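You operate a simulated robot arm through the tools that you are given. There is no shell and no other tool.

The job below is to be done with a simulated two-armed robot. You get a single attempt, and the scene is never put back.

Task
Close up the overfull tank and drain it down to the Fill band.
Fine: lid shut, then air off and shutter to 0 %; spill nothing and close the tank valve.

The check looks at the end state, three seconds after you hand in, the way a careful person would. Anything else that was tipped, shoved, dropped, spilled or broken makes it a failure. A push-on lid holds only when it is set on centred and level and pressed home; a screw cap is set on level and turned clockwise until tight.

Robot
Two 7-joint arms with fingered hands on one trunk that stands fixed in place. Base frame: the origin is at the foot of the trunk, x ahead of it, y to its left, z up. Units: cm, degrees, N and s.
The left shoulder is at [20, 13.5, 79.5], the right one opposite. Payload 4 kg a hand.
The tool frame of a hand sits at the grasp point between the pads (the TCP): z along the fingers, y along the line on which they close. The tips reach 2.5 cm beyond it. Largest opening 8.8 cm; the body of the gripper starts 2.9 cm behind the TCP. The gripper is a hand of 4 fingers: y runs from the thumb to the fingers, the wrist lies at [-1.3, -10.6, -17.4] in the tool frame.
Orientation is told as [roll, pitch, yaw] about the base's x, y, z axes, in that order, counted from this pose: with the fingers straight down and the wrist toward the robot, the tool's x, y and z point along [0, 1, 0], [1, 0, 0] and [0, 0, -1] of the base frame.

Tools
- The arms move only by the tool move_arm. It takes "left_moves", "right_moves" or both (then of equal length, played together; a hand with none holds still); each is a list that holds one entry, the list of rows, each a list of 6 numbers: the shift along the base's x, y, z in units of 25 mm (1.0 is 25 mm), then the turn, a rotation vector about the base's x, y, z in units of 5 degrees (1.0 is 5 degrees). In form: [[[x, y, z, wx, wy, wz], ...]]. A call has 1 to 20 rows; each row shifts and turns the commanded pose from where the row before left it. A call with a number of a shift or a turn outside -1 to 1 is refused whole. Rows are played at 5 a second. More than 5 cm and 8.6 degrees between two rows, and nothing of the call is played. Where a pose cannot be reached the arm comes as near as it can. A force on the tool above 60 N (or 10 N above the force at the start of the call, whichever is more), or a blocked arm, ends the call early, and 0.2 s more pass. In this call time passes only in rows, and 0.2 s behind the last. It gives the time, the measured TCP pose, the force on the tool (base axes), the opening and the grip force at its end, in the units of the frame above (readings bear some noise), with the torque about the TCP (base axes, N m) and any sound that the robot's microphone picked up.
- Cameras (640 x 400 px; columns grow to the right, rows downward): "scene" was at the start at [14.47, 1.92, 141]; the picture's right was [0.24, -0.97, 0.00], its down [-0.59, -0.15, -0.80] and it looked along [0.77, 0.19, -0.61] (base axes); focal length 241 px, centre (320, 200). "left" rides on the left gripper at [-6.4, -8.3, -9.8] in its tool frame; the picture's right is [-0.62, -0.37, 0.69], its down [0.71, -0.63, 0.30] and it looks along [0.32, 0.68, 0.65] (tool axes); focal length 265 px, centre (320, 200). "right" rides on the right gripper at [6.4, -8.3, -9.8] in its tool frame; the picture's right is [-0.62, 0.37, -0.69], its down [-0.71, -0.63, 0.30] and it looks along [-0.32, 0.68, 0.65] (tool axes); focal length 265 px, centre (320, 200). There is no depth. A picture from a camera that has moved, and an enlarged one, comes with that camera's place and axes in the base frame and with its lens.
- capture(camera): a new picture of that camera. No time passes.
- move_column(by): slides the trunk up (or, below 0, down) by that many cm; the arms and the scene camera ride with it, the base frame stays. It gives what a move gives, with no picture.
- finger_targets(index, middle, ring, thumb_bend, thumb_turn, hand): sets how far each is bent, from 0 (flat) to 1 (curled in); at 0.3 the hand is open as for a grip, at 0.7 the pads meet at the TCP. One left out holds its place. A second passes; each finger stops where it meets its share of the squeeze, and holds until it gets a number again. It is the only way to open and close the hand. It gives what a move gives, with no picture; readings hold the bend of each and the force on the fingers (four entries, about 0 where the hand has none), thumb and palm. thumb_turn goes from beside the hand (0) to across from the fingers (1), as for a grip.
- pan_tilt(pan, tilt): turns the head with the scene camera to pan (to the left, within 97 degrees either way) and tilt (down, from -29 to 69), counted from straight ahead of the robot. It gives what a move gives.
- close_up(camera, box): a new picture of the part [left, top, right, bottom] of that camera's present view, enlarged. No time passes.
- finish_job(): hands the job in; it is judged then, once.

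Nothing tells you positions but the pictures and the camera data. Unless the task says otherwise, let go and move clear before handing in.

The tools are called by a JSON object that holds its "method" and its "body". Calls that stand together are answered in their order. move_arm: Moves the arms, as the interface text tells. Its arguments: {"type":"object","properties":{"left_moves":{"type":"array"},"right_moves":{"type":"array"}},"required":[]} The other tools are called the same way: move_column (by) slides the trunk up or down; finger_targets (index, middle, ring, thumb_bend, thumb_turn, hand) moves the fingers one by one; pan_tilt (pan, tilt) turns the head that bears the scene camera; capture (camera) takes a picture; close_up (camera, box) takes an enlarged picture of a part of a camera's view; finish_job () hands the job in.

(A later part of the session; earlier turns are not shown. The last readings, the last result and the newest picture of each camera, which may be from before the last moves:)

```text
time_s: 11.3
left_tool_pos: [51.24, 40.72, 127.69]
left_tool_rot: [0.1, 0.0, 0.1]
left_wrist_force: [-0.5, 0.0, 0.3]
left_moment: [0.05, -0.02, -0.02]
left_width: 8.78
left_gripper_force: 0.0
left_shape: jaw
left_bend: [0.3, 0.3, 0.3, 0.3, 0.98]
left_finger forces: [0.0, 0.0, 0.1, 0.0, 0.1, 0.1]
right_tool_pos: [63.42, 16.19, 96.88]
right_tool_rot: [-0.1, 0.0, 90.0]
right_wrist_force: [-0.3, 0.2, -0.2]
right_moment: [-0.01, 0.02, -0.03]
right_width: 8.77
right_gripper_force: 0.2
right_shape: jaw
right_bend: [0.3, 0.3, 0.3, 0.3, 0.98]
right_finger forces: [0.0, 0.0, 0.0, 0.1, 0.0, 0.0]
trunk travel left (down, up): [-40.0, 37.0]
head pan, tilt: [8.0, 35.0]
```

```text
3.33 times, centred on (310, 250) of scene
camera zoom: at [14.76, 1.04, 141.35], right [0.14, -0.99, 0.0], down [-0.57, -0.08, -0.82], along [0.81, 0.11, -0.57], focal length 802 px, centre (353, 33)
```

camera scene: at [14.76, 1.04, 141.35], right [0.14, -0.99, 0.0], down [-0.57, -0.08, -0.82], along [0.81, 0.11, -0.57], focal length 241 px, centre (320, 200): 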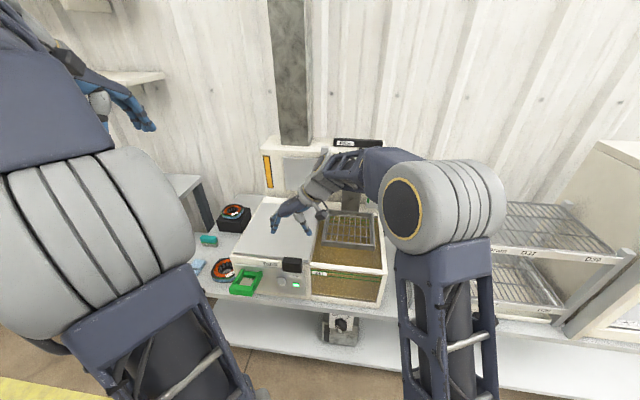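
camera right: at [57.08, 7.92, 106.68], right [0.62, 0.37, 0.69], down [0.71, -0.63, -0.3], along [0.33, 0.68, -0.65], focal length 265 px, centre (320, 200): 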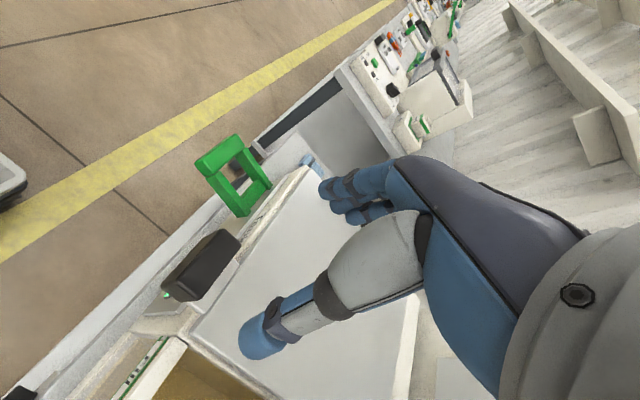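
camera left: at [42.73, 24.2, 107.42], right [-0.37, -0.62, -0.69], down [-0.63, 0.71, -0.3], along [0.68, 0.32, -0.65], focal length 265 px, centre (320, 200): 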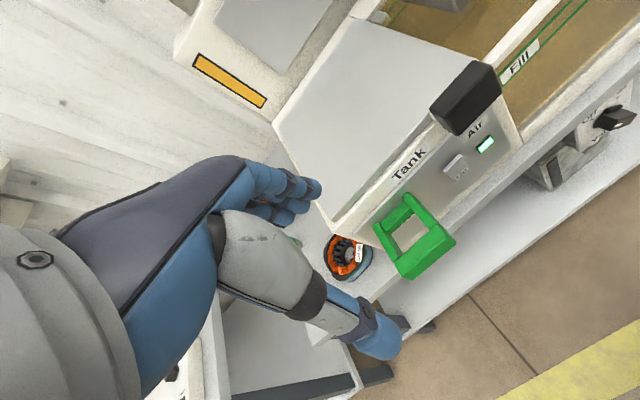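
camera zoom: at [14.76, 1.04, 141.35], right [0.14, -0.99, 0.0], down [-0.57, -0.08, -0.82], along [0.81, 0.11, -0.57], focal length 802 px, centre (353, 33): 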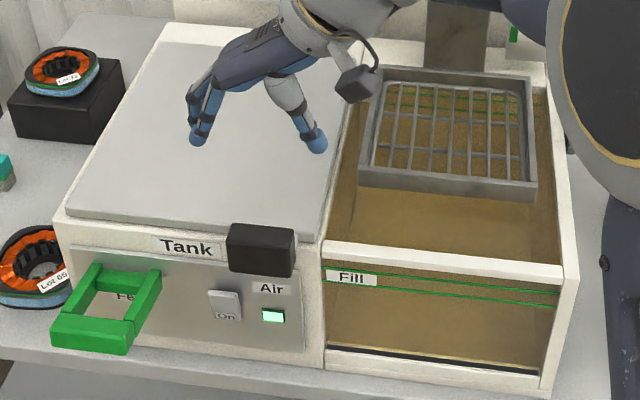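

The handle block comes out at about 5.6 cm wide (y 13.3–18.9), 2 cm deep (x 61.2–63.3), top near z 84.6. I'll come down to just above it, stop and check the alignment.

{"method": "move_arm", "body": {"right_moves": [[[-0.4, 0, -0.6, 0, 0, 0], [-0.3, 0, -1, 0, 0, 0], [0, 0, -1, 0, 0, 0], [0, 0, -0.9, 0, 0, 0]]]}}

{"method": "capture", "body": {"camera": "right"}}

{"method": "close_up", "body": {"camera": "scene", "box": [240, 200, 360, 290]}}

{"method": "capture", "body": {"camera": "left"}}

```text
time_s: 12.3
left_tool_pos: [51.14, 40.71, 127.71]
left_tool_rot: [0.0, 0.1, 0.0]
left_wrist_force: [-0.2, -0.8, -0.7]
left_moment: [0.01, 0.01, 0.03]
left_width: 8.77
left_gripper_force: 0.1
left_shape: jaw
left_bend: [0.3, 0.3, 0.3, 0.3, 0.98]
left_finger forces: [0.1, 0.0, 0.1, 0.0, 0.0, 0.0]
right_tool_pos: [61.75, 16.16, 88.21]
right_tool_rot: [-0.1, -0.1, 89.9]
right_wrist_force: [0.0, 0.6, 0.1]
right_moment: [-0.02, 0.0, 0.04]
right_width: 8.75
right_gripper_force: 0.2
right_shape: jaw
right_bend: [0.3, 0.3, 0.3, 0.3, 0.98]
right_finger forces: [0.0, 0.0, 0.0, 0.0, 0.0, 0.0]
trunk travel left (down, up): [-40.0, 37.0]
head pan, tilt: [8.0, 35.0]
```

```text
taken
camera right: at [55.42, 7.91, 98.11], right [0.62, 0.37, 0.69], down [0.71, -0.63, -0.3], along [0.33, 0.68, -0.65], focal length 265 px, centre (320, 200)
```

right: 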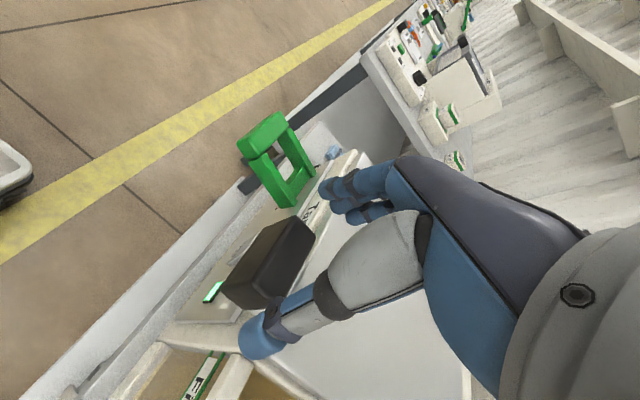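

```text
4.44 times, centred on (300, 245) of scene
camera zoom: at [14.76, 1.05, 141.35], right [0.14, -0.99, 0.0], down [-0.57, -0.08, -0.82], along [0.81, 0.11, -0.57], focal length 1070 px, centre (409, 0)
```

zoom: 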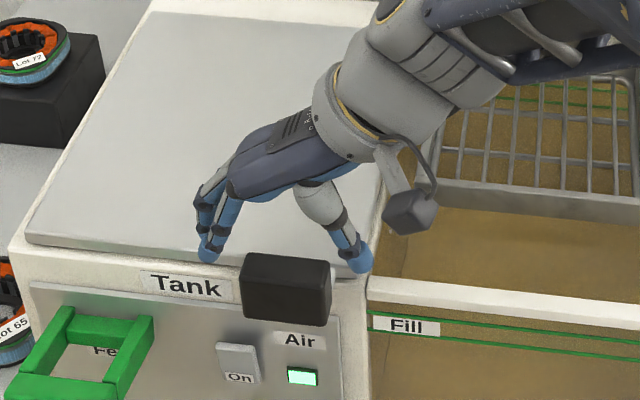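

```text
taken
camera left: at [42.87, 34.25, 137.42], right [-0.37, -0.62, -0.69], down [-0.63, 0.71, -0.3], along [0.68, 0.32, -0.65], focal length 265 px, centre (320, 200)
```

left: 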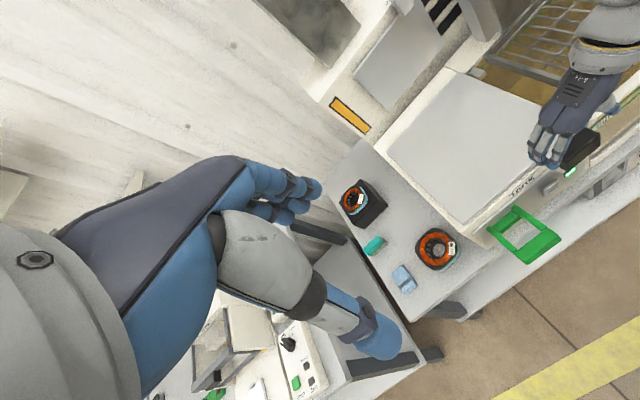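

The hand straddles the handle evenly left and right, with the tips just above its top. I'll go down in two small steps, watching the force.

{"method": "move_arm", "body": {"right_moves": [[[0, 0, -0.5, 0, 0, 0], [0, 0, -0.4, 0, 0, 0]]]}}

{"method": "close_up", "body": {"camera": "scene", "box": [240, 200, 360, 290]}}

{"method": "close_up", "body": {"camera": "right", "box": [180, 160, 420, 360]}}

```text
time_s: 12.9
left_tool_pos: [51.13, 40.77, 127.68]
left_tool_rot: [0.1, 0.0, 0.0]
left_wrist_force: [0.2, -0.7, -0.3]
left_moment: [0.03, -0.02, -0.04]
left_width: 8.74
left_gripper_force: 0.1
left_shape: jaw
left_bend: [0.3, 0.3, 0.3, 0.3, 0.98]
left_finger forces: [0.1, 0.0, 0.0, 0.0, 0.0, 0.0]
right_tool_pos: [61.67, 16.15, 85.91]
right_tool_rot: [0.0, 0.1, 90.0]
right_wrist_force: [-0.1, -0.2, -0.2]
right_moment: [-0.04, -0.02, -0.04]
right_width: 8.77
right_gripper_force: 0.2
right_shape: jaw
right_bend: [0.3, 0.3, 0.3, 0.3, 0.98]
right_finger forces: [0.1, 0.0, 0.0, 0.1, 0.0, 0.1]
trunk travel left (down, up): [-40.0, 37.0]
head pan, tilt: [8.0, 35.0]
```

```text
4.44 times, centred on (300, 245) of scene
camera zoom: at [14.77, 1.05, 141.35], right [0.14, -0.99, 0.0], down [-0.57, -0.08, -0.82], along [0.81, 0.11, -0.57], focal length 1070 px, centre (409, 0)
```

zoom: 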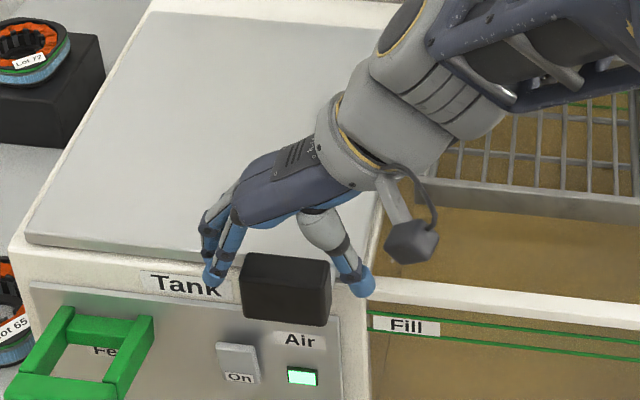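

```text
2.00 times, centred on (300, 260) of right
camera zoom: at [55.4, 7.84, 95.79], right [0.62, 0.37, 0.69], down [0.71, -0.63, -0.3], along [0.33, 0.68, -0.65], focal length 531 px, centre (360, 80)
```

zoom: 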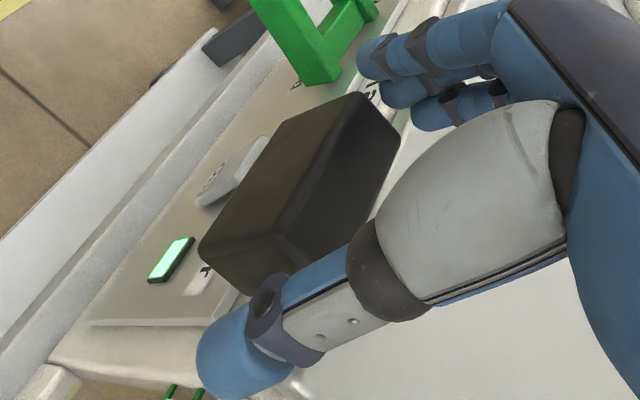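

No contact so far and the block sits between thumb and fingers. Down the rest of the way to z≈83.

{"method": "move_arm", "body": {"right_moves": [[[-0.1, 0, -0.3, 0, 0, 0], [0, 0, -0.3, 0, 0, 0], [0, 0, -0.3, 0, 0, 0], [0, 0, -0.25, 0, 0, 0]]]}}

{"method": "close_up", "body": {"camera": "right", "box": [180, 160, 420, 360]}}

{"method": "close_up", "body": {"camera": "scene", "box": [260, 220, 340, 280]}}

```text
time_s: 13.9
left_tool_pos: [51.2, 40.65, 127.58]
left_tool_rot: [0.0, 0.0, 0.0]
left_wrist_force: [0.3, 0.3, 0.2]
left_moment: [-0.04, -0.01, 0.0]
left_width: 8.75
left_gripper_force: 0.1
left_shape: jaw
left_bend: [0.3, 0.3, 0.3, 0.3, 0.98]
left_finger forces: [0.1, 0.0, 0.1, 0.1, 0.0, 0.0]
right_tool_pos: [61.6, 16.31, 83.36]
right_tool_rot: [-0.1, 0.0, 89.9]
right_wrist_force: [-0.5, 1.7, 1.7]
right_moment: [0.05, 0.02, 0.01]
right_width: 8.77
right_gripper_force: 0.1
right_shape: jaw
right_bend: [0.29, 0.3, 0.3, 0.3, 0.98]
right_finger forces: [1.8, 0.0, 0.1, 0.0, 0.0, 0.1]
trunk travel left (down, up): [-40.0, 37.0]
head pan, tilt: [8.0, 35.0]
```

```text
2.00 times, centred on (300, 260) of right
camera zoom: at [55.19, 8.01, 93.05], right [0.62, 0.37, 0.69], down [0.71, -0.63, -0.3], along [0.33, 0.68, -0.65], focal length 531 px, centre (360, 80)
```

zoom: 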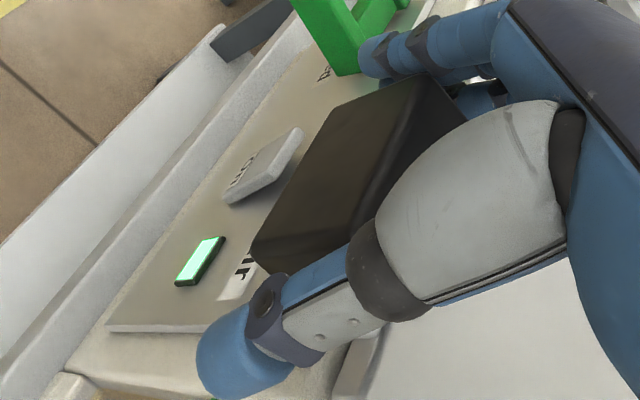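

```text
6.67 times, centred on (300, 250) of scene
camera zoom: at [14.77, 1.05, 141.35], right [0.14, -0.99, 0.0], down [-0.57, -0.08, -0.82], along [0.81, 0.11, -0.57], focal length 1605 px, centre (453, -133)
```

zoom: 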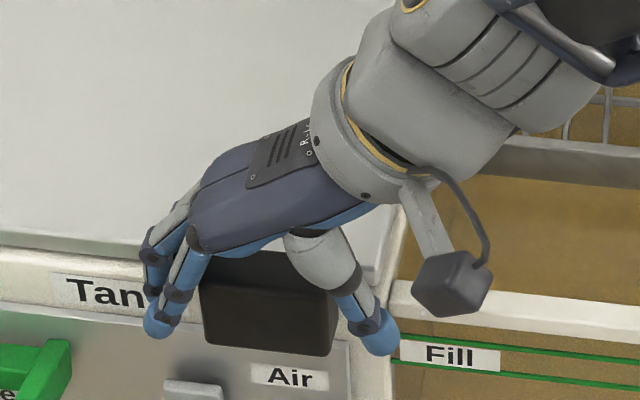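

A light touch on one finger only (1.8 N), with the block held between thumb and fingers. I'll push the handle to the right a little to see that the lid slides.

{"method": "move_arm", "body": {"right_moves": [[[0, -0.3, 0, 0, 0, 0], [0, -0.3, 0, 0, 0, 0], [0, -0.3, 0, 0, 0, 0], [0, -0.3, 0, 0, 0, 0], [0, -0.3, 0, 0, 0, 0]]]}}

{"method": "capture", "body": {"camera": "scene"}}

{"method": "close_up", "body": {"camera": "scene", "box": [240, 200, 360, 290]}}

```text
time_s: 15.1
left_tool_pos: [51.23, 40.74, 127.65]
left_tool_rot: [-0.1, 0.0, 0.1]
left_wrist_force: [0.5, 1.0, -0.6]
left_moment: [0.03, 0.0, -0.02]
left_width: 8.76
left_gripper_force: 0.0
left_shape: jaw
left_bend: [0.3, 0.3, 0.3, 0.3, 0.98]
left_finger forces: [0.0, 0.1, 0.0, 0.0, 0.0, 0.0]
right_tool_pos: [61.44, 12.35, 83.1]
right_tool_rot: [-0.1, 0.0, 90.0]
right_wrist_force: [0.2, 2.1, 2.9]
right_moment: [0.01, 0.03, 0.0]
right_width: 8.78
right_gripper_force: 0.1
right_shape: jaw
right_bend: [0.29, 0.3, 0.3, 0.3, 0.98]
right_finger forces: [1.8, 0.1, 0.1, 0.1, 0.0, 0.0]
trunk travel left (down, up): [-40.0, 37.0]
head pan, tilt: [8.0, 35.0]
```

```text
taken
camera scene: at [14.77, 1.06, 141.35], right [0.14, -0.99, 0.0], down [-0.57, -0.08, -0.82], along [0.81, 0.11, -0.57], focal length 241 px, centre (320, 200)
```

scene: 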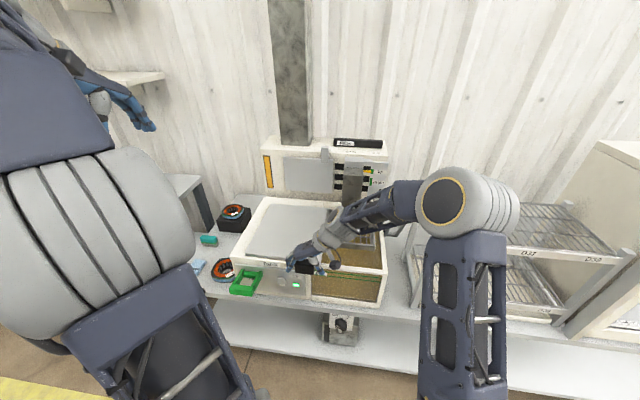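

```text
4.44 times, centred on (300, 245) of scene
camera zoom: at [14.77, 1.06, 141.35], right [0.14, -0.99, 0.0], down [-0.57, -0.08, -0.82], along [0.81, 0.11, -0.57], focal length 1070 px, centre (409, 0)
```

zoom: 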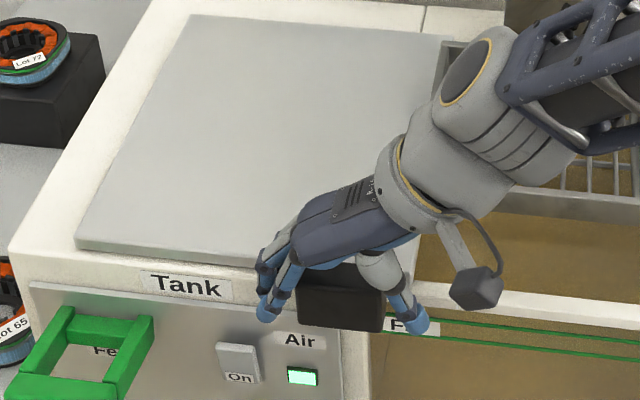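

The lid slides easily with about 2 N, and it runs under the rack. I'll push on 10 cm and check again.

{"method": "move_arm", "body": {"right_moves": [[[0, -0.4, 0, 0, 0, 0], [0, -0.4, 0, 0, 0, 0], [0, -0.4, 0, 0, 0, 0], [0, -0.4, 0, 0, 0, 0], [0, -0.4, 0, 0, 0, 0], [0, -0.4, 0, 0, 0, 0], [0, -0.4, 0, 0, 0, 0], [0, -0.4, 0, 0, 0, 0], [0, -0.4, 0, 0, 0, 0], [0, -0.4, 0, 0, 0, 0]]]}}

{"method": "close_up", "body": {"camera": "scene", "box": [240, 180, 400, 300]}}

{"method": "capture", "body": {"camera": "left"}}

```text
time_s: 17.3
left_tool_pos: [51.09, 40.7, 127.53]
left_tool_rot: [0.0, 0.1, 0.0]
left_wrist_force: [0.6, -0.5, 1.0]
left_moment: [0.0, 0.0, 0.02]
left_width: 8.77
left_gripper_force: 0.0
left_shape: jaw
left_bend: [0.3, 0.3, 0.3, 0.3, 0.98]
left_finger forces: [0.0, 0.1, 0.0, 0.1, 0.1, 0.0]
right_tool_pos: [61.5, 2.39, 83.06]
right_tool_rot: [-0.2, 0.0, 89.9]
right_wrist_force: [-0.7, 1.3, 1.5]
right_moment: [0.0, -0.01, 0.01]
right_width: 8.79
right_gripper_force: 0.1
right_shape: jaw
right_bend: [0.29, 0.3, 0.3, 0.3, 0.98]
right_finger forces: [1.5, 0.0, 0.0, 0.1, 0.1, 0.0]
trunk travel left (down, up): [-40.0, 37.0]
head pan, tilt: [8.0, 35.0]
```

```text
3.33 times, centred on (320, 240) of scene
camera zoom: at [14.77, 1.05, 141.35], right [0.14, -0.99, 0.0], down [-0.57, -0.08, -0.82], along [0.81, 0.11, -0.57], focal length 802 px, centre (320, 67)
```

zoom: 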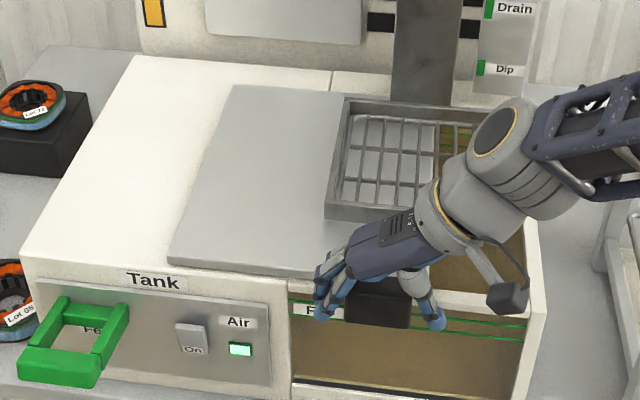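

```text
taken
camera left: at [42.88, 34.25, 137.42], right [-0.37, -0.62, -0.69], down [-0.63, 0.71, -0.3], along [0.68, 0.32, -0.65], focal length 265 px, centre (320, 200)
```

left: 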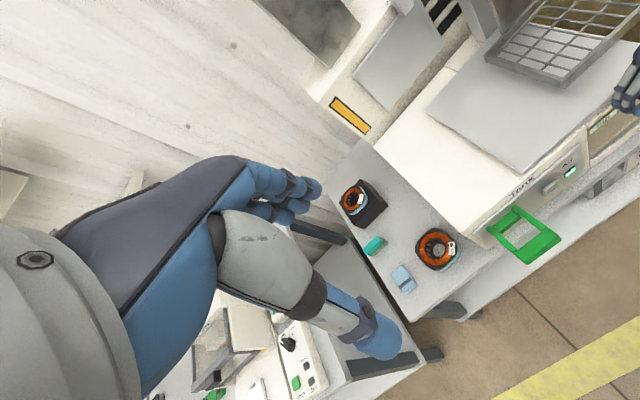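

{"method": "capture", "body": {"camera": "scene"}}

{"method": "capture", "body": {"camera": "right"}}

```text
taken
camera scene: at [14.77, 1.05, 141.35], right [0.14, -0.99, 0.0], down [-0.57, -0.08, -0.82], along [0.81, 0.11, -0.57], focal length 241 px, centre (320, 200)
```

scene: 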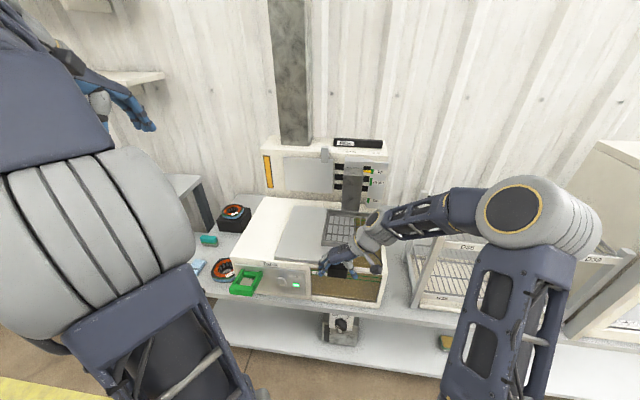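

```text
taken
camera right: at [55.11, -5.85, 92.87], right [0.62, 0.37, 0.69], down [0.71, -0.63, -0.3], along [0.33, 0.68, -0.65], focal length 265 px, centre (320, 200)
```

right: 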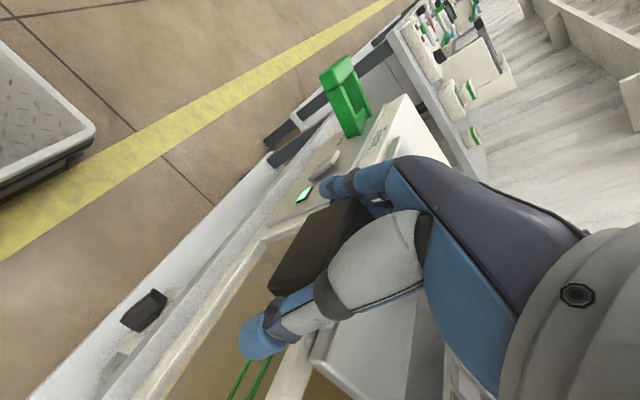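

The arm's elbow stays well above the drying rack, so there is room to finish. I'll push another 7 cm, then close the last bit gently.

{"method": "move_arm", "body": {"right_moves": [[[0, -0.4, 0, 0, 0, 0], [0, -0.4, 0, 0, 0, 0], [0, -0.4, 0, 0, 0, 0], [0, -0.4, 0, 0, 0, 0], [0, -0.4, 0, 0, 0, 0], [0, -0.4, 0, 0, 0, 0], [0, -0.4, 0, 0, 0, 0]]]}}

{"method": "close_up", "body": {"camera": "scene", "box": [260, 190, 420, 310]}}

```text
time_s: 18.9
left_tool_pos: [51.12, 40.72, 127.67]
left_tool_rot: [0.1, 0.1, 0.0]
left_wrist_force: [0.4, -0.3, 0.3]
left_moment: [-0.01, 0.03, -0.02]
left_width: 8.77
left_gripper_force: 0.0
left_shape: jaw
left_bend: [0.3, 0.3, 0.3, 0.3, 0.98]
left_finger forces: [0.1, 0.0, 0.0, 0.0, 0.1, 0.1]
right_tool_pos: [61.59, -4.71, 83.24]
right_tool_rot: [-0.1, 0.0, 89.9]
right_wrist_force: [-2.2, 2.1, 0.6]
right_moment: [0.0, -0.06, 0.03]
right_width: 8.77
right_gripper_force: 0.1
right_shape: jaw
right_bend: [0.29, 0.3, 0.3, 0.3, 0.98]
right_finger forces: [1.7, 0.0, 0.1, 0.0, 0.1, 0.1]
trunk travel left (down, up): [-40.0, 37.0]
head pan, tilt: [8.0, 35.0]
```

```text
3.33 times, centred on (340, 250) of scene
camera zoom: at [14.77, 1.06, 141.35], right [0.14, -0.99, 0.0], down [-0.57, -0.08, -0.82], along [0.81, 0.11, -0.57], focal length 802 px, centre (253, 33)
```

zoom: 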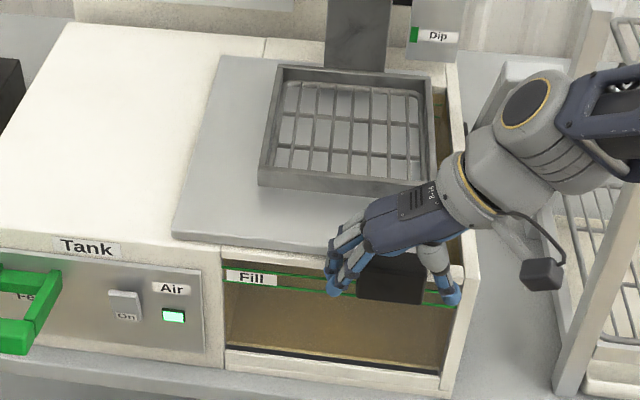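

About 3 cm still to go at the right side. Small steps now, watching for the end stop.

{"method": "move_arm", "body": {"right_moves": [[[0, -0.25, 0, 0, 0, 0], [0, -0.25, 0, 0, 0, 0], [0, -0.25, 0, 0, 0, 0]]]}}

{"method": "close_up", "body": {"camera": "scene", "box": [300, 190, 420, 280]}}

```text
time_s: 19.7
left_tool_pos: [51.26, 40.82, 127.62]
left_tool_rot: [0.0, -0.1, 0.1]
left_wrist_force: [-0.4, -0.3, 0.4]
left_moment: [0.0, -0.01, -0.01]
left_width: 8.81
left_gripper_force: 0.1
left_shape: jaw
left_bend: [0.3, 0.3, 0.3, 0.3, 0.98]
left_finger forces: [0.0, 0.0, 0.1, 0.0, 0.1, 0.1]
right_tool_pos: [61.42, -6.5, 83.26]
right_tool_rot: [-0.1, 0.0, 89.9]
right_wrist_force: [-0.7, 1.7, 1.2]
right_moment: [-0.01, -0.02, 0.05]
right_width: 8.76
right_gripper_force: 0.0
right_shape: jaw
right_bend: [0.29, 0.3, 0.3, 0.3, 0.98]
right_finger forces: [2.4, 0.0, 0.0, 0.1, 0.0, 0.1]
trunk travel left (down, up): [-40.0, 37.0]
head pan, tilt: [8.0, 35.0]
```

```text
4.44 times, centred on (360, 235) of scene
camera zoom: at [14.77, 1.05, 141.35], right [0.14, -0.99, 0.0], down [-0.57, -0.08, -0.82], along [0.81, 0.11, -0.57], focal length 1070 px, centre (142, 44)
```

zoom: 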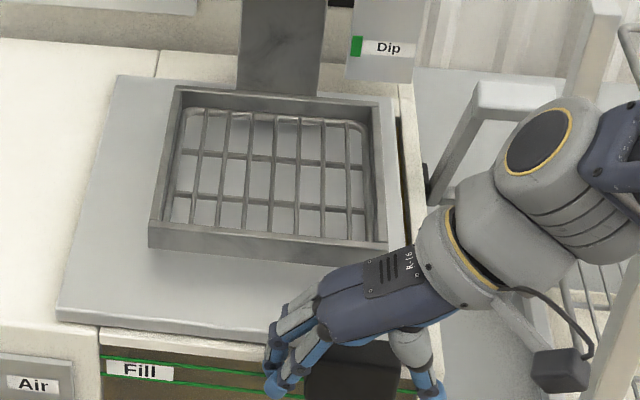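

The lid edge is about 1–2 cm short of the right rim. Continuing gently.

{"method": "move_arm", "body": {"right_moves": [[[0, -0.2, 0, 0, 0, 0], [0, -0.2, 0, 0, 0, 0]]]}}

{"method": "close_up", "body": {"camera": "scene", "box": [300, 190, 420, 280]}}

```text
time_s: 20.3
left_tool_pos: [51.13, 40.61, 127.6]
left_tool_rot: [0.0, 0.0, 0.0]
left_wrist_force: [0.2, -0.6, -0.5]
left_moment: [-0.02, 0.02, -0.01]
left_width: 8.76
left_gripper_force: 0.1
left_shape: jaw
left_bend: [0.3, 0.3, 0.3, 0.3, 0.98]
left_finger forces: [0.1, 0.0, 0.1, 0.0, 0.1, 0.0]
right_tool_pos: [61.49, -7.42, 83.31]
right_tool_rot: [-0.1, 0.1, 90.0]
right_wrist_force: [0.0, 1.5, 0.4]
right_moment: [0.0, 0.0, 0.06]
right_width: 8.76
right_gripper_force: 0.0
right_shape: jaw
right_bend: [0.29, 0.3, 0.3, 0.3, 0.98]
right_finger forces: [2.3, 0.0, 0.1, 0.0, 0.0, 0.1]
trunk travel left (down, up): [-40.0, 37.0]
head pan, tilt: [8.0, 35.0]
```

```text
4.44 times, centred on (360, 235) of scene
camera zoom: at [14.77, 1.05, 141.35], right [0.14, -0.99, 0.0], down [-0.57, -0.08, -0.82], along [0.81, 0.11, -0.57], focal length 1070 px, centre (142, 44)
```

zoom: 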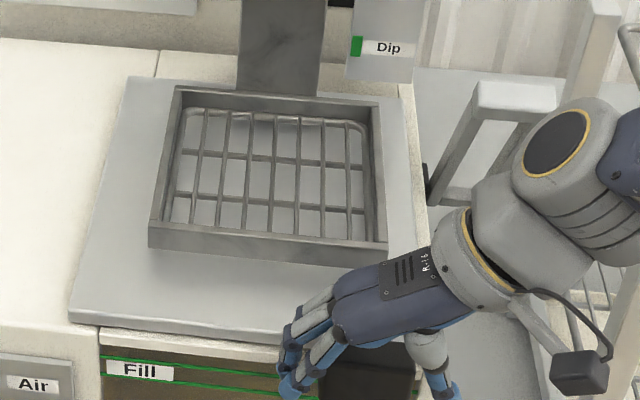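

Nearly covered; I'll keep nudging until the end stop is felt.

{"method": "move_arm", "body": {"right_moves": [[[0, -0.15, 0, 0, 0, 0], [0, -0.15, 0, 0, 0, 0]]]}}

{"method": "move_arm", "body": {"right_moves": [[[0, -0.15, 0, 0, 0, 0], [0, -0.15, 0, 0, 0, 0]]]}}

{"method": "close_up", "body": {"camera": "scene", "box": [300, 190, 420, 280]}}

```text
time_s: 20.9
left_tool_pos: [51.17, 40.72, 127.66]
left_tool_rot: [0.1, 0.0, 0.0]
left_wrist_force: [-0.3, 0.4, 0.3]
left_moment: [-0.03, 0.03, -0.03]
left_width: 8.75
left_gripper_force: 0.1
left_shape: jaw
left_bend: [0.3, 0.3, 0.3, 0.3, 0.98]
left_finger forces: [0.0, 0.0, 0.0, 0.0, 0.0, 0.0]
right_tool_pos: [61.51, -8.22, 83.19]
right_tool_rot: [-0.1, 0.0, 89.9]
right_wrist_force: [-0.6, 2.0, 2.1]
right_moment: [-0.04, -0.01, 0.02]
right_width: 8.79
right_gripper_force: 0.0
right_shape: jaw
right_bend: [0.29, 0.3, 0.3, 0.3, 0.98]
right_finger forces: [2.5, 0.1, 0.0, 0.0, 0.0, 0.1]
trunk travel left (down, up): [-40.0, 37.0]
head pan, tilt: [8.0, 35.0]
```

```text
time_s: 21.5
left_tool_pos: [51.14, 40.65, 127.7]
left_tool_rot: [0.0, 0.0, 0.0]
left_wrist_force: [-0.2, -0.7, -0.1]
left_moment: [-0.01, 0.01, 0.01]
left_width: 8.78
left_gripper_force: 0.1
left_shape: jaw
left_bend: [0.3, 0.3, 0.3, 0.3, 0.98]
left_finger forces: [0.0, 0.0, 0.0, 0.0, 0.0, 0.0]
right_tool_pos: [61.4, -9.03, 83.27]
right_tool_rot: [0.0, 0.1, 90.0]
right_wrist_force: [-0.8, 3.1, 0.5]
right_moment: [-0.04, 0.01, 0.04]
right_width: 8.72
right_gripper_force: 0.0
right_shape: jaw
right_bend: [0.29, 0.3, 0.3, 0.3, 0.98]
right_finger forces: [3.4, 0.0, 0.0, 0.1, 0.0, 0.0]
trunk travel left (down, up): [-40.0, 37.0]
head pan, tilt: [8.0, 35.0]
```

```text
4.44 times, centred on (360, 235) of scene
camera zoom: at [14.77, 1.06, 141.35], right [0.14, -0.99, 0.0], down [-0.57, -0.08, -0.82], along [0.81, 0.11, -0.57], focal length 1070 px, centre (142, 44)
```

zoom: 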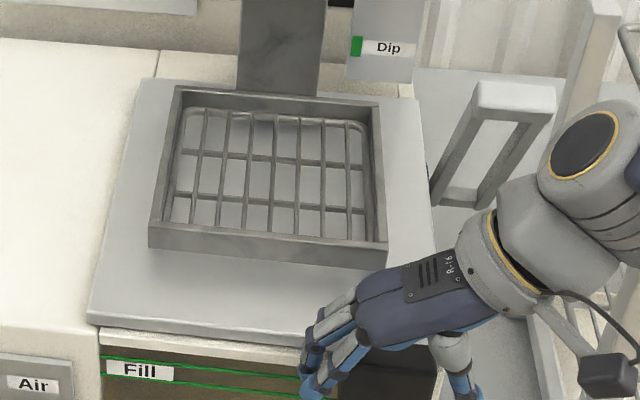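

{"method": "move_arm", "body": {"right_moves": [[[0, -0.12, 0, 0, 0, 0], [0, -0.12, 0, 0, 0, 0]]]}}

{"method": "close_up", "body": {"camera": "scene", "box": [300, 190, 420, 280]}}

```text
time_s: 22.1
left_tool_pos: [51.28, 40.71, 127.7]
left_tool_rot: [0.0, 0.1, 0.1]
left_wrist_force: [0.4, 0.3, 0.0]
left_moment: [-0.02, 0.01, 0.01]
left_width: 8.74
left_gripper_force: 0.1
left_shape: jaw
left_bend: [0.3, 0.3, 0.3, 0.3, 0.98]
left_finger forces: [0.1, 0.0, 0.0, 0.0, 0.1, 0.0]
right_tool_pos: [61.36, -9.64, 83.23]
right_tool_rot: [-0.1, 0.0, 90.0]
right_wrist_force: [-4.9, 4.0, 3.1]
right_moment: [0.03, -0.07, 0.17]
right_width: 8.77
right_gripper_force: 0.0
right_shape: jaw
right_bend: [0.27, 0.3, 0.3, 0.3, 0.98]
right_finger forces: [6.4, 0.0, 0.0, 0.0, 0.0, 0.1]
trunk travel left (down, up): [-40.0, 37.0]
head pan, tilt: [8.0, 35.0]
```

```text
4.44 times, centred on (360, 235) of scene
camera zoom: at [14.75, 1.06, 141.36], right [0.14, -0.99, 0.0], down [-0.57, -0.08, -0.82], along [0.81, 0.11, -0.57], focal length 1070 px, centre (142, 44)
```

zoom: 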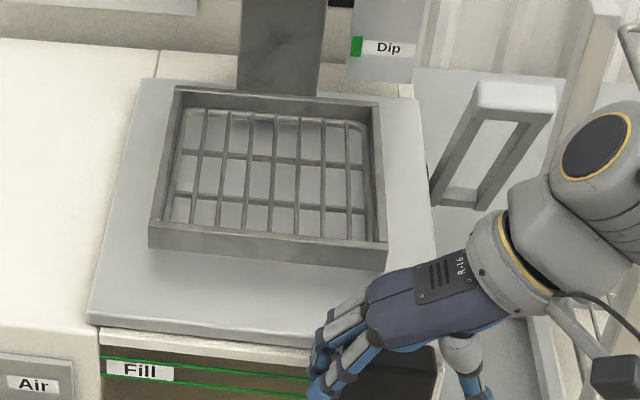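

The lid stopped moving while the force rose, so it is against its stop. One more small press to confirm, then I'll back off.

{"method": "move_arm", "body": {"right_moves": [[[0, -0.1, 0, 0, 0, 0], [0, -0.1, 0, 0, 0, 0]]]}}

{"method": "close_up", "body": {"camera": "scene", "box": [300, 190, 420, 280]}}

```text
time_s: 22.7
left_tool_pos: [51.12, 40.72, 127.62]
left_tool_rot: [0.0, 0.0, 0.0]
left_wrist_force: [0.0, 0.3, 0.0]
left_moment: [-0.01, 0.02, -0.03]
left_width: 8.75
left_gripper_force: 0.1
left_shape: jaw
left_bend: [0.3, 0.3, 0.3, 0.3, 0.98]
left_finger forces: [0.1, 0.1, 0.0, 0.0, 0.1, 0.1]
right_tool_pos: [61.58, -9.94, 83.24]
right_tool_rot: [0.0, 0.0, 90.0]
right_wrist_force: [-7.5, 9.2, 2.6]
right_moment: [0.0, -0.08, 0.32]
right_width: 8.8
right_gripper_force: 0.1
right_shape: jaw
right_bend: [0.27, 0.3, 0.29, 0.3, 0.98]
right_finger forces: [8.7, 0.3, 2.1, 0.0, 0.1, 0.0]
trunk travel left (down, up): [-40.0, 37.0]
head pan, tilt: [8.0, 35.0]
```

```text
4.44 times, centred on (360, 235) of scene
camera zoom: at [14.74, 1.08, 141.35], right [0.14, -0.99, 0.0], down [-0.57, -0.08, -0.82], along [0.81, 0.11, -0.57], focal length 1070 px, centre (142, 44)
```

zoom: 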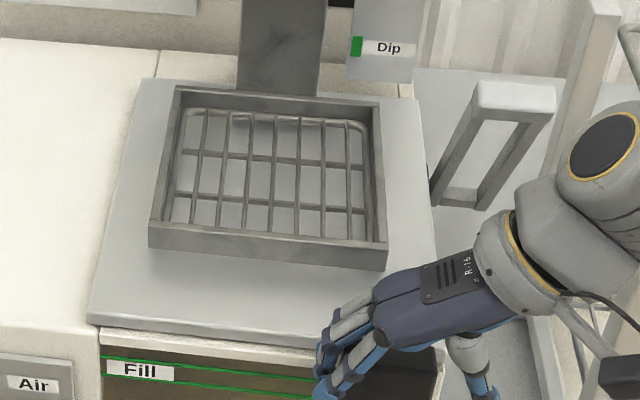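

The lid is shut against its stop. I back the fingers off the handle and lift straight up.

{"method": "move_arm", "body": {"right_moves": [[[0, 0.3, 0, 0, 0, 0], [0, 0.2, 0, 0, 0, 0], [0, 0, 0.3, 0, 0, 0], [0, 0, 0.8, 0, 0, 0], [0, 0, 1, 0, 0, 0], [0, 0, 1, 0, 0, 0], [0, 0, 1, 0, 0, 0]]]}}

{"method": "capture", "body": {"camera": "scene"}}

{"method": "close_up", "body": {"camera": "scene", "box": [290, 190, 420, 310]}}

{"method": "capture", "body": {"camera": "right"}}

```text
time_s: 24.3
left_tool_pos: [51.18, 40.71, 127.66]
left_tool_rot: [0.0, 0.0, -0.1]
left_wrist_force: [0.0, -0.2, 0.5]
left_moment: [-0.01, 0.02, -0.03]
left_width: 8.76
left_gripper_force: 0.0
left_shape: jaw
left_bend: [0.3, 0.3, 0.3, 0.3, 0.98]
left_finger forces: [0.0, 0.1, 0.0, 0.0, 0.0, 0.0]
right_tool_pos: [61.51, -8.76, 93.55]
right_tool_rot: [0.0, 0.0, 89.8]
right_wrist_force: [0.8, -0.1, -0.1]
right_moment: [0.01, -0.01, 0.01]
right_width: 8.79
right_gripper_force: 0.0
right_shape: jaw
right_bend: [0.3, 0.3, 0.3, 0.3, 0.98]
right_finger forces: [0.0, 0.0, 0.1, 0.0, 0.1, 0.1]
trunk travel left (down, up): [-40.0, 37.0]
head pan, tilt: [8.0, 35.0]
```

```text
taken
camera scene: at [14.78, 1.04, 141.34], right [0.14, -0.99, 0.0], down [-0.57, -0.08, -0.82], along [0.81, 0.11, -0.57], focal length 241 px, centre (320, 200)
```

scene: 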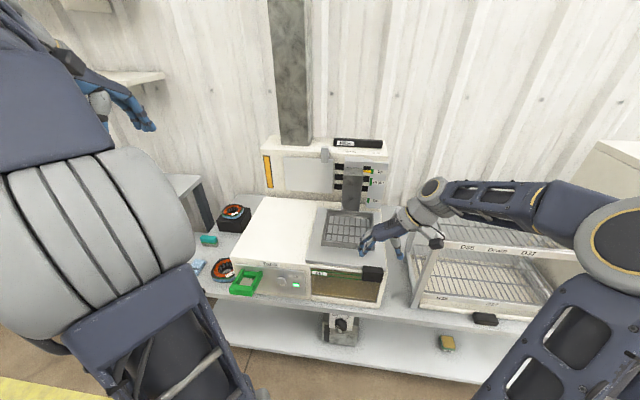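

```text
3.33 times, centred on (355, 250) of scene
camera zoom: at [14.78, 1.04, 141.34], right [0.14, -0.99, 0.0], down [-0.57, -0.08, -0.82], along [0.81, 0.11, -0.57], focal length 802 px, centre (203, 33)
```

zoom: 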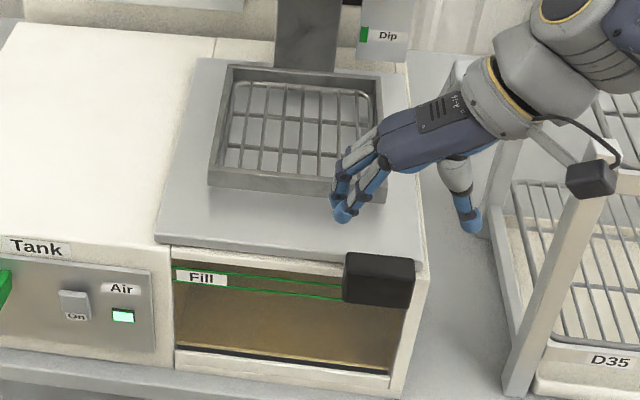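

```text
taken
camera right: at [55.07, -17.07, 103.26], right [0.62, 0.37, 0.69], down [0.71, -0.63, -0.3], along [0.33, 0.68, -0.65], focal length 265 px, centre (320, 200)
```

right: 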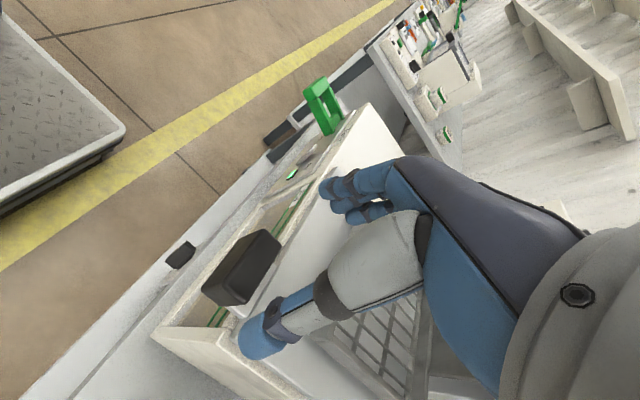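

The lid lies over the whole tank opening now. I look at the window for the powder level with the lid shut.

{"method": "close_up", "body": {"camera": "scene", "box": [305, 255, 395, 311]}}

{"method": "close_up", "body": {"camera": "scene", "box": [308, 258, 348, 283]}}

{"method": "close_up", "body": {"camera": "right", "box": [180, 160, 340, 340]}}

```text
7.11 times, centred on (350, 283) of scene
camera zoom: at [14.78, 1.04, 141.34], right [0.14, -0.99, 0.0], down [-0.57, -0.08, -0.82], along [0.81, 0.11, -0.57], focal length 1712 px, centre (107, -390)
```

zoom: 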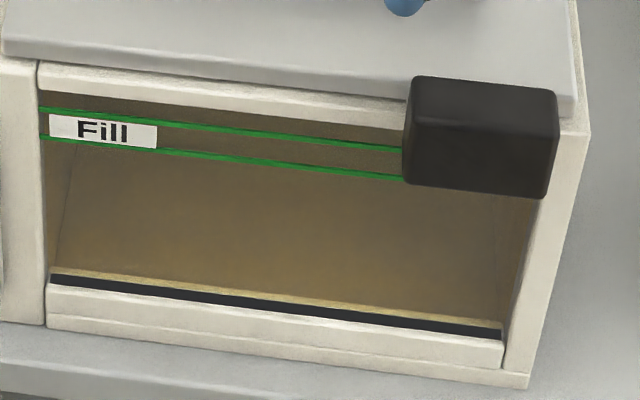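

```text
16.00 times, centred on (328, 270) of scene
camera zoom: at [14.78, 1.04, 141.34], right [0.14, -0.99, 0.0], down [-0.57, -0.08, -0.82], along [0.81, 0.11, -0.57], focal length 3852 px, centre (192, -928)
```

zoom: 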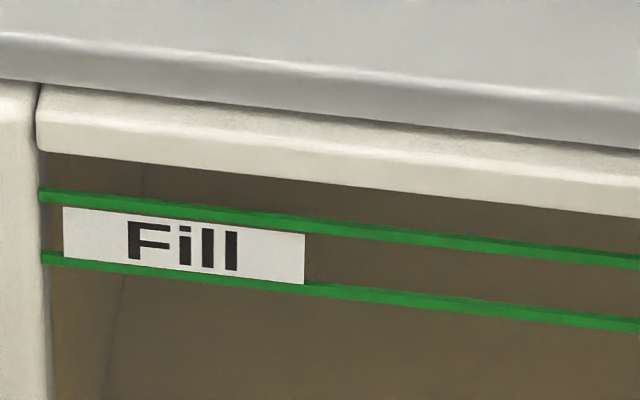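

```text
2.22 times, centred on (260, 250) of right
camera zoom: at [55.07, -17.07, 103.26], right [0.62, 0.37, 0.69], down [0.71, -0.63, -0.3], along [0.33, 0.68, -0.65], focal length 590 px, centre (453, 89)
```

zoom: 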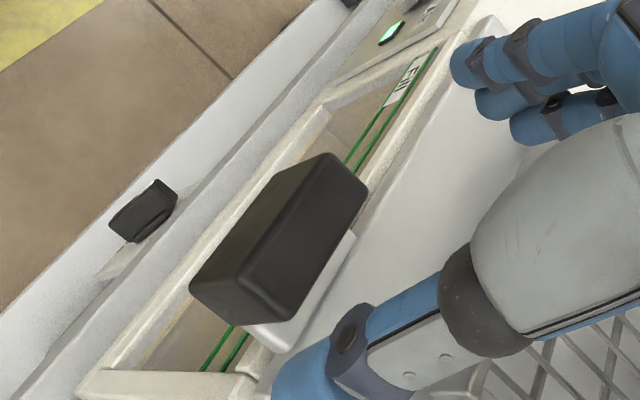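

The lid is shut. Next is the air switch; I'll park the right hand back and to the right and bring the left hand down above the control panel for a close look at the switch.

{"method": "move_arm", "body": {"left_moves": [[[0.167, -0.454, -0.958, 0, 0, 0], [0.167, -0.454, -0.958, 0, 0, 0], [0.167, -0.454, -0.958, 0, 0, 0], [0.167, -0.454, -0.958, 0, 0, 0], [0.167, -0.454, -0.958, 0, 0, 0], [0.167, -0.454, -0.958, 0, 0, 0], [0.167, -0.454, -0.958, 0, 0, 0], [0.167, -0.454, -0.958, 0, 0, 0], [0.167, -0.454, -0.958, 0, 0, 0], [0.167, -0.454, -0.958, 0, 0, 0], [0.167, -0.454, -0.958, 0, 0, 0], [0.167, -0.454, -0.958, 0, 0, 0], [0.167, -0.454, -0.958, 0, 0, 0], [0.167, -0.454, -0.958, 0, 0, 0], [0.167, -0.454, -0.958, 0, 0, 0], [0.167, -0.454, -0.958, 0, 0, 0], [0.167, -0.454, -0.958, 0, 0, 0]]], "right_moves": [[[-0.27, -0.26, 0.15, 0, 0, 0], [-0.27, -0.26, 0.15, 0, 0, 0], [-0.27, -0.26, 0.15, 0, 0, 0], [-0.27, -0.26, 0.15, 0, 0, 0], [-0.27, -0.26, 0.15, 0, 0, 0], [-0.27, -0.26, 0.15, 0, 0, 0], [-0.27, -0.26, 0.15, 0, 0, 0], [-0.27, -0.26, 0.15, 0, 0, 0], [-0.27, -0.26, 0.15, 0, 0, 0], [-0.27, -0.26, 0.15, 0, 0, 0], [-0.27, -0.26, 0.15, 0, 0, 0], [-0.27, -0.26, 0.15, 0, 0, 0], [-0.27, -0.26, 0.15, 0, 0, 0], [-0.27, -0.26, 0.15, 0, 0, 0], [-0.27, -0.26, 0.15, 0, 0, 0], [-0.27, -0.26, 0.15, 0, 0, 0], [-0.27, -0.26, 0.15, 0, 0, 0]]]}}

{"method": "capture", "body": {"camera": "left"}}

{"method": "capture", "body": {"camera": "scene"}}

```text
time_s: 27.9
left_tool_pos: [58.07, 21.39, 86.82]
left_tool_rot: [0.1, 0.1, 0.0]
left_wrist_force: [-0.3, 0.4, 0.9]
left_moment: [-0.03, -0.01, 0.01]
left_width: 8.74
left_gripper_force: 0.1
left_shape: jaw
left_bend: [0.3, 0.3, 0.3, 0.3, 0.98]
left_finger forces: [0.0, 0.0, 0.1, 0.0, 0.0, 0.1]
right_tool_pos: [50.06, -19.76, 99.84]
right_tool_rot: [0.0, 0.0, 90.0]
right_wrist_force: [0.2, 0.2, 1.0]
right_moment: [-0.02, 0.0, 0.02]
right_width: 8.8
right_gripper_force: 0.1
right_shape: jaw
right_bend: [0.3, 0.3, 0.3, 0.3, 0.98]
right_finger forces: [0.0, 0.0, 0.0, 0.0, 0.1, 0.0]
trunk travel left (down, up): [-40.0, 37.0]
head pan, tilt: [8.0, 35.0]
```

```text
taken
camera left: at [49.75, 14.99, 96.69], right [-0.37, -0.62, -0.69], down [-0.63, 0.71, -0.3], along [0.68, 0.32, -0.65], focal length 265 px, centre (320, 200)
```

left: 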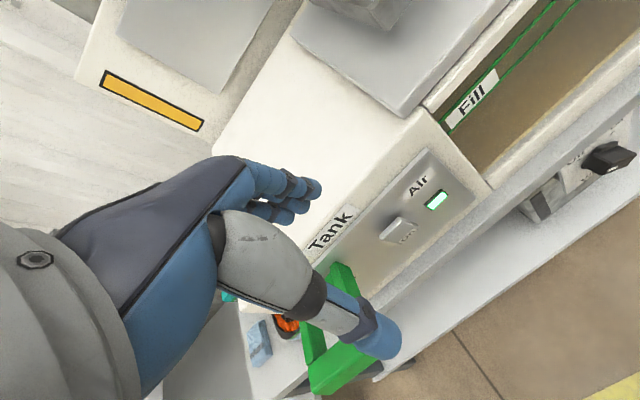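

```text
taken
camera scene: at [14.76, 1.05, 141.35], right [0.14, -0.99, 0.0], down [-0.57, -0.08, -0.82], along [0.81, 0.11, -0.57], focal length 241 px, centre (320, 200)
```

scene: 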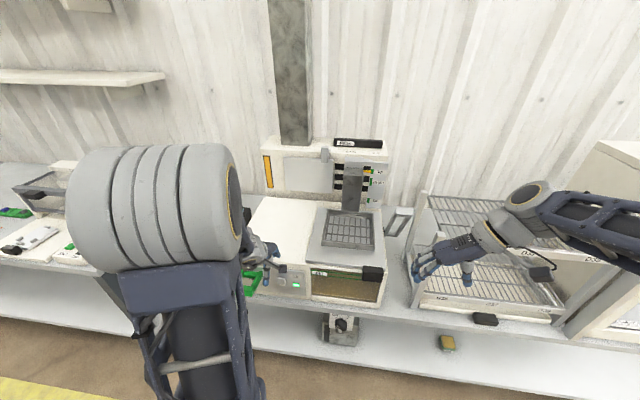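

{"method": "close_up", "body": {"camera": "left", "box": [360, 150, 490, 280]}}

{"method": "close_up", "body": {"camera": "left", "box": [420, 20, 620, 160]}}

{"method": "close_up", "body": {"camera": "left", "box": [500, 100, 640, 230]}}

{"method": "close_up", "body": {"camera": "left", "box": [240, 200, 420, 400]}}

```text
3.08 times, centred on (425, 215) of left
camera zoom: at [49.75, 14.99, 96.69], right [-0.37, -0.62, -0.69], down [-0.63, 0.71, -0.3], along [0.68, 0.32, -0.65], focal length 817 px, centre (-3, 154)
```

zoom: 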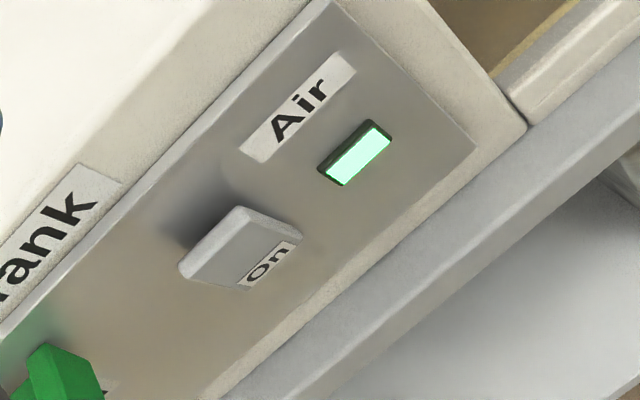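

```text
2.86 times, centred on (520, 90) of left
camera zoom: at [49.75, 14.99, 96.69], right [-0.37, -0.62, -0.69], down [-0.63, 0.71, -0.3], along [0.68, 0.32, -0.65], focal length 758 px, centre (-251, 514)
```

zoom: 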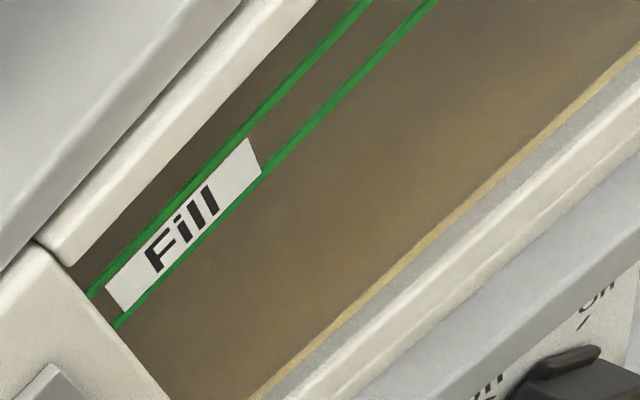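

```text
3.08 times, centred on (570, 165) of left
camera zoom: at [49.75, 14.99, 96.69], right [-0.37, -0.62, -0.69], down [-0.63, 0.71, -0.3], along [0.68, 0.32, -0.65], focal length 817 px, centre (-449, 308)
```

zoom: 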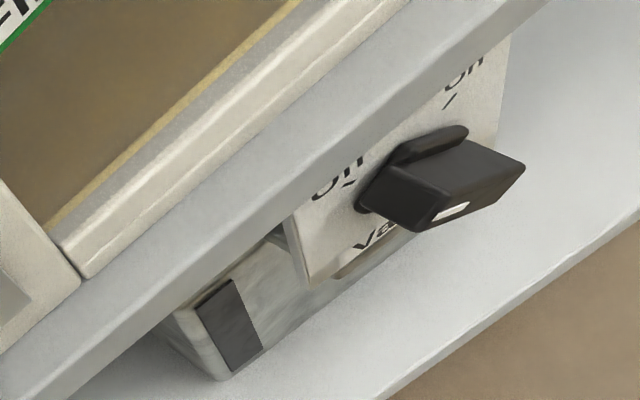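

```text
2.00 times, centred on (330, 300) of left
camera zoom: at [49.75, 14.99, 96.69], right [-0.37, -0.62, -0.69], down [-0.63, 0.71, -0.3], along [0.68, 0.32, -0.65], focal length 531 px, centre (300, 0)
```

zoom: 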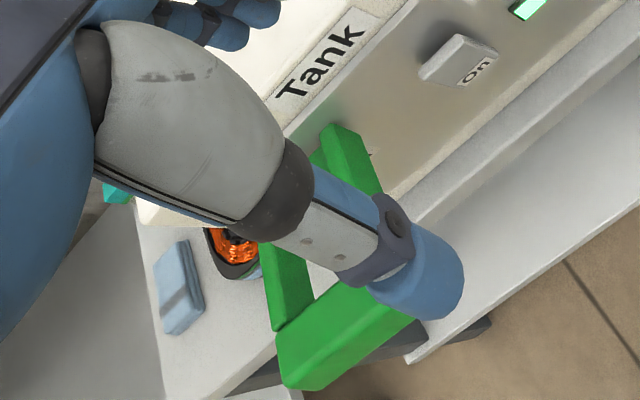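

The rocker's "On" end (bottom) is pressed in and its top end stands out at about [63.7, 21, 73.7], so pressing the top should switch it off. I'll straighten the left fingers a little so their backs lead, and check how they look.

{"method": "finger_targets", "body": {"hand": "left", "index": 0.1, "middle": 0.1, "ring": 0.1}}

{"method": "capture", "body": {"camera": "left"}}

{"method": "close_up", "body": {"camera": "scene", "box": [220, 210, 340, 310]}}

```text
time_s: 28.9
left_tool_pos: [58.18, 21.34, 87.01]
left_tool_rot: [0.1, 0.1, 0.0]
left_wrist_force: [-0.3, 0.1, 0.3]
left_moment: [-0.01, -0.03, 0.01]
left_width: 10.75
left_gripper_force: 0.1
left_shape: fingers
left_bend: [0.1, 0.1, 0.1, 0.3, 0.98]
left_finger forces: [0.0, 0.0, 0.1, 0.0, 0.0, 0.0]
right_tool_pos: [49.96, -19.74, 99.82]
right_tool_rot: [0.0, 0.1, 89.9]
right_wrist_force: [-0.9, -0.1, -1.1]
right_moment: [-0.01, 0.0, -0.02]
right_width: 8.76
right_gripper_force: 0.1
right_shape: jaw
right_bend: [0.3, 0.3, 0.3, 0.3, 0.98]
right_finger forces: [0.0, 0.0, 0.1, 0.0, 0.1, 0.0]
trunk travel left (down, up): [-40.0, 37.0]
head pan, tilt: [8.0, 35.0]
```

```text
taken
camera left: at [49.78, 14.98, 96.73], right [-0.37, -0.62, -0.69], down [-0.63, 0.71, -0.3], along [0.68, 0.32, -0.65], focal length 265 px, centre (320, 200)
```

left: 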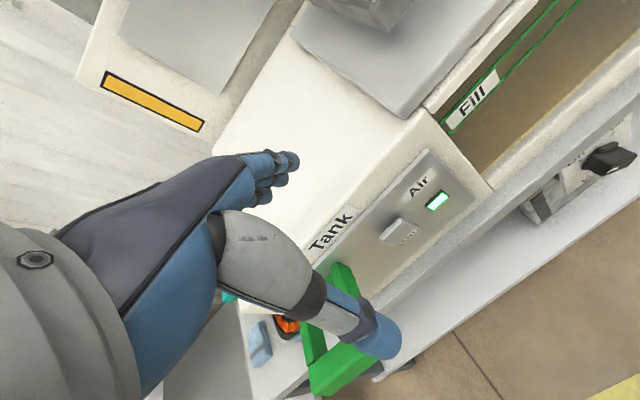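

```text
4.00 times, centred on (280, 260) of scene
camera zoom: at [14.77, 1.04, 141.35], right [0.14, -0.99, 0.0], down [-0.57, -0.08, -0.82], along [0.81, 0.11, -0.57], focal length 963 px, centre (480, -40)
```

zoom: 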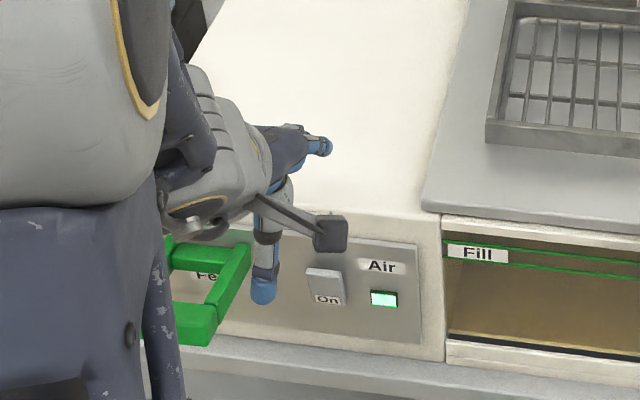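

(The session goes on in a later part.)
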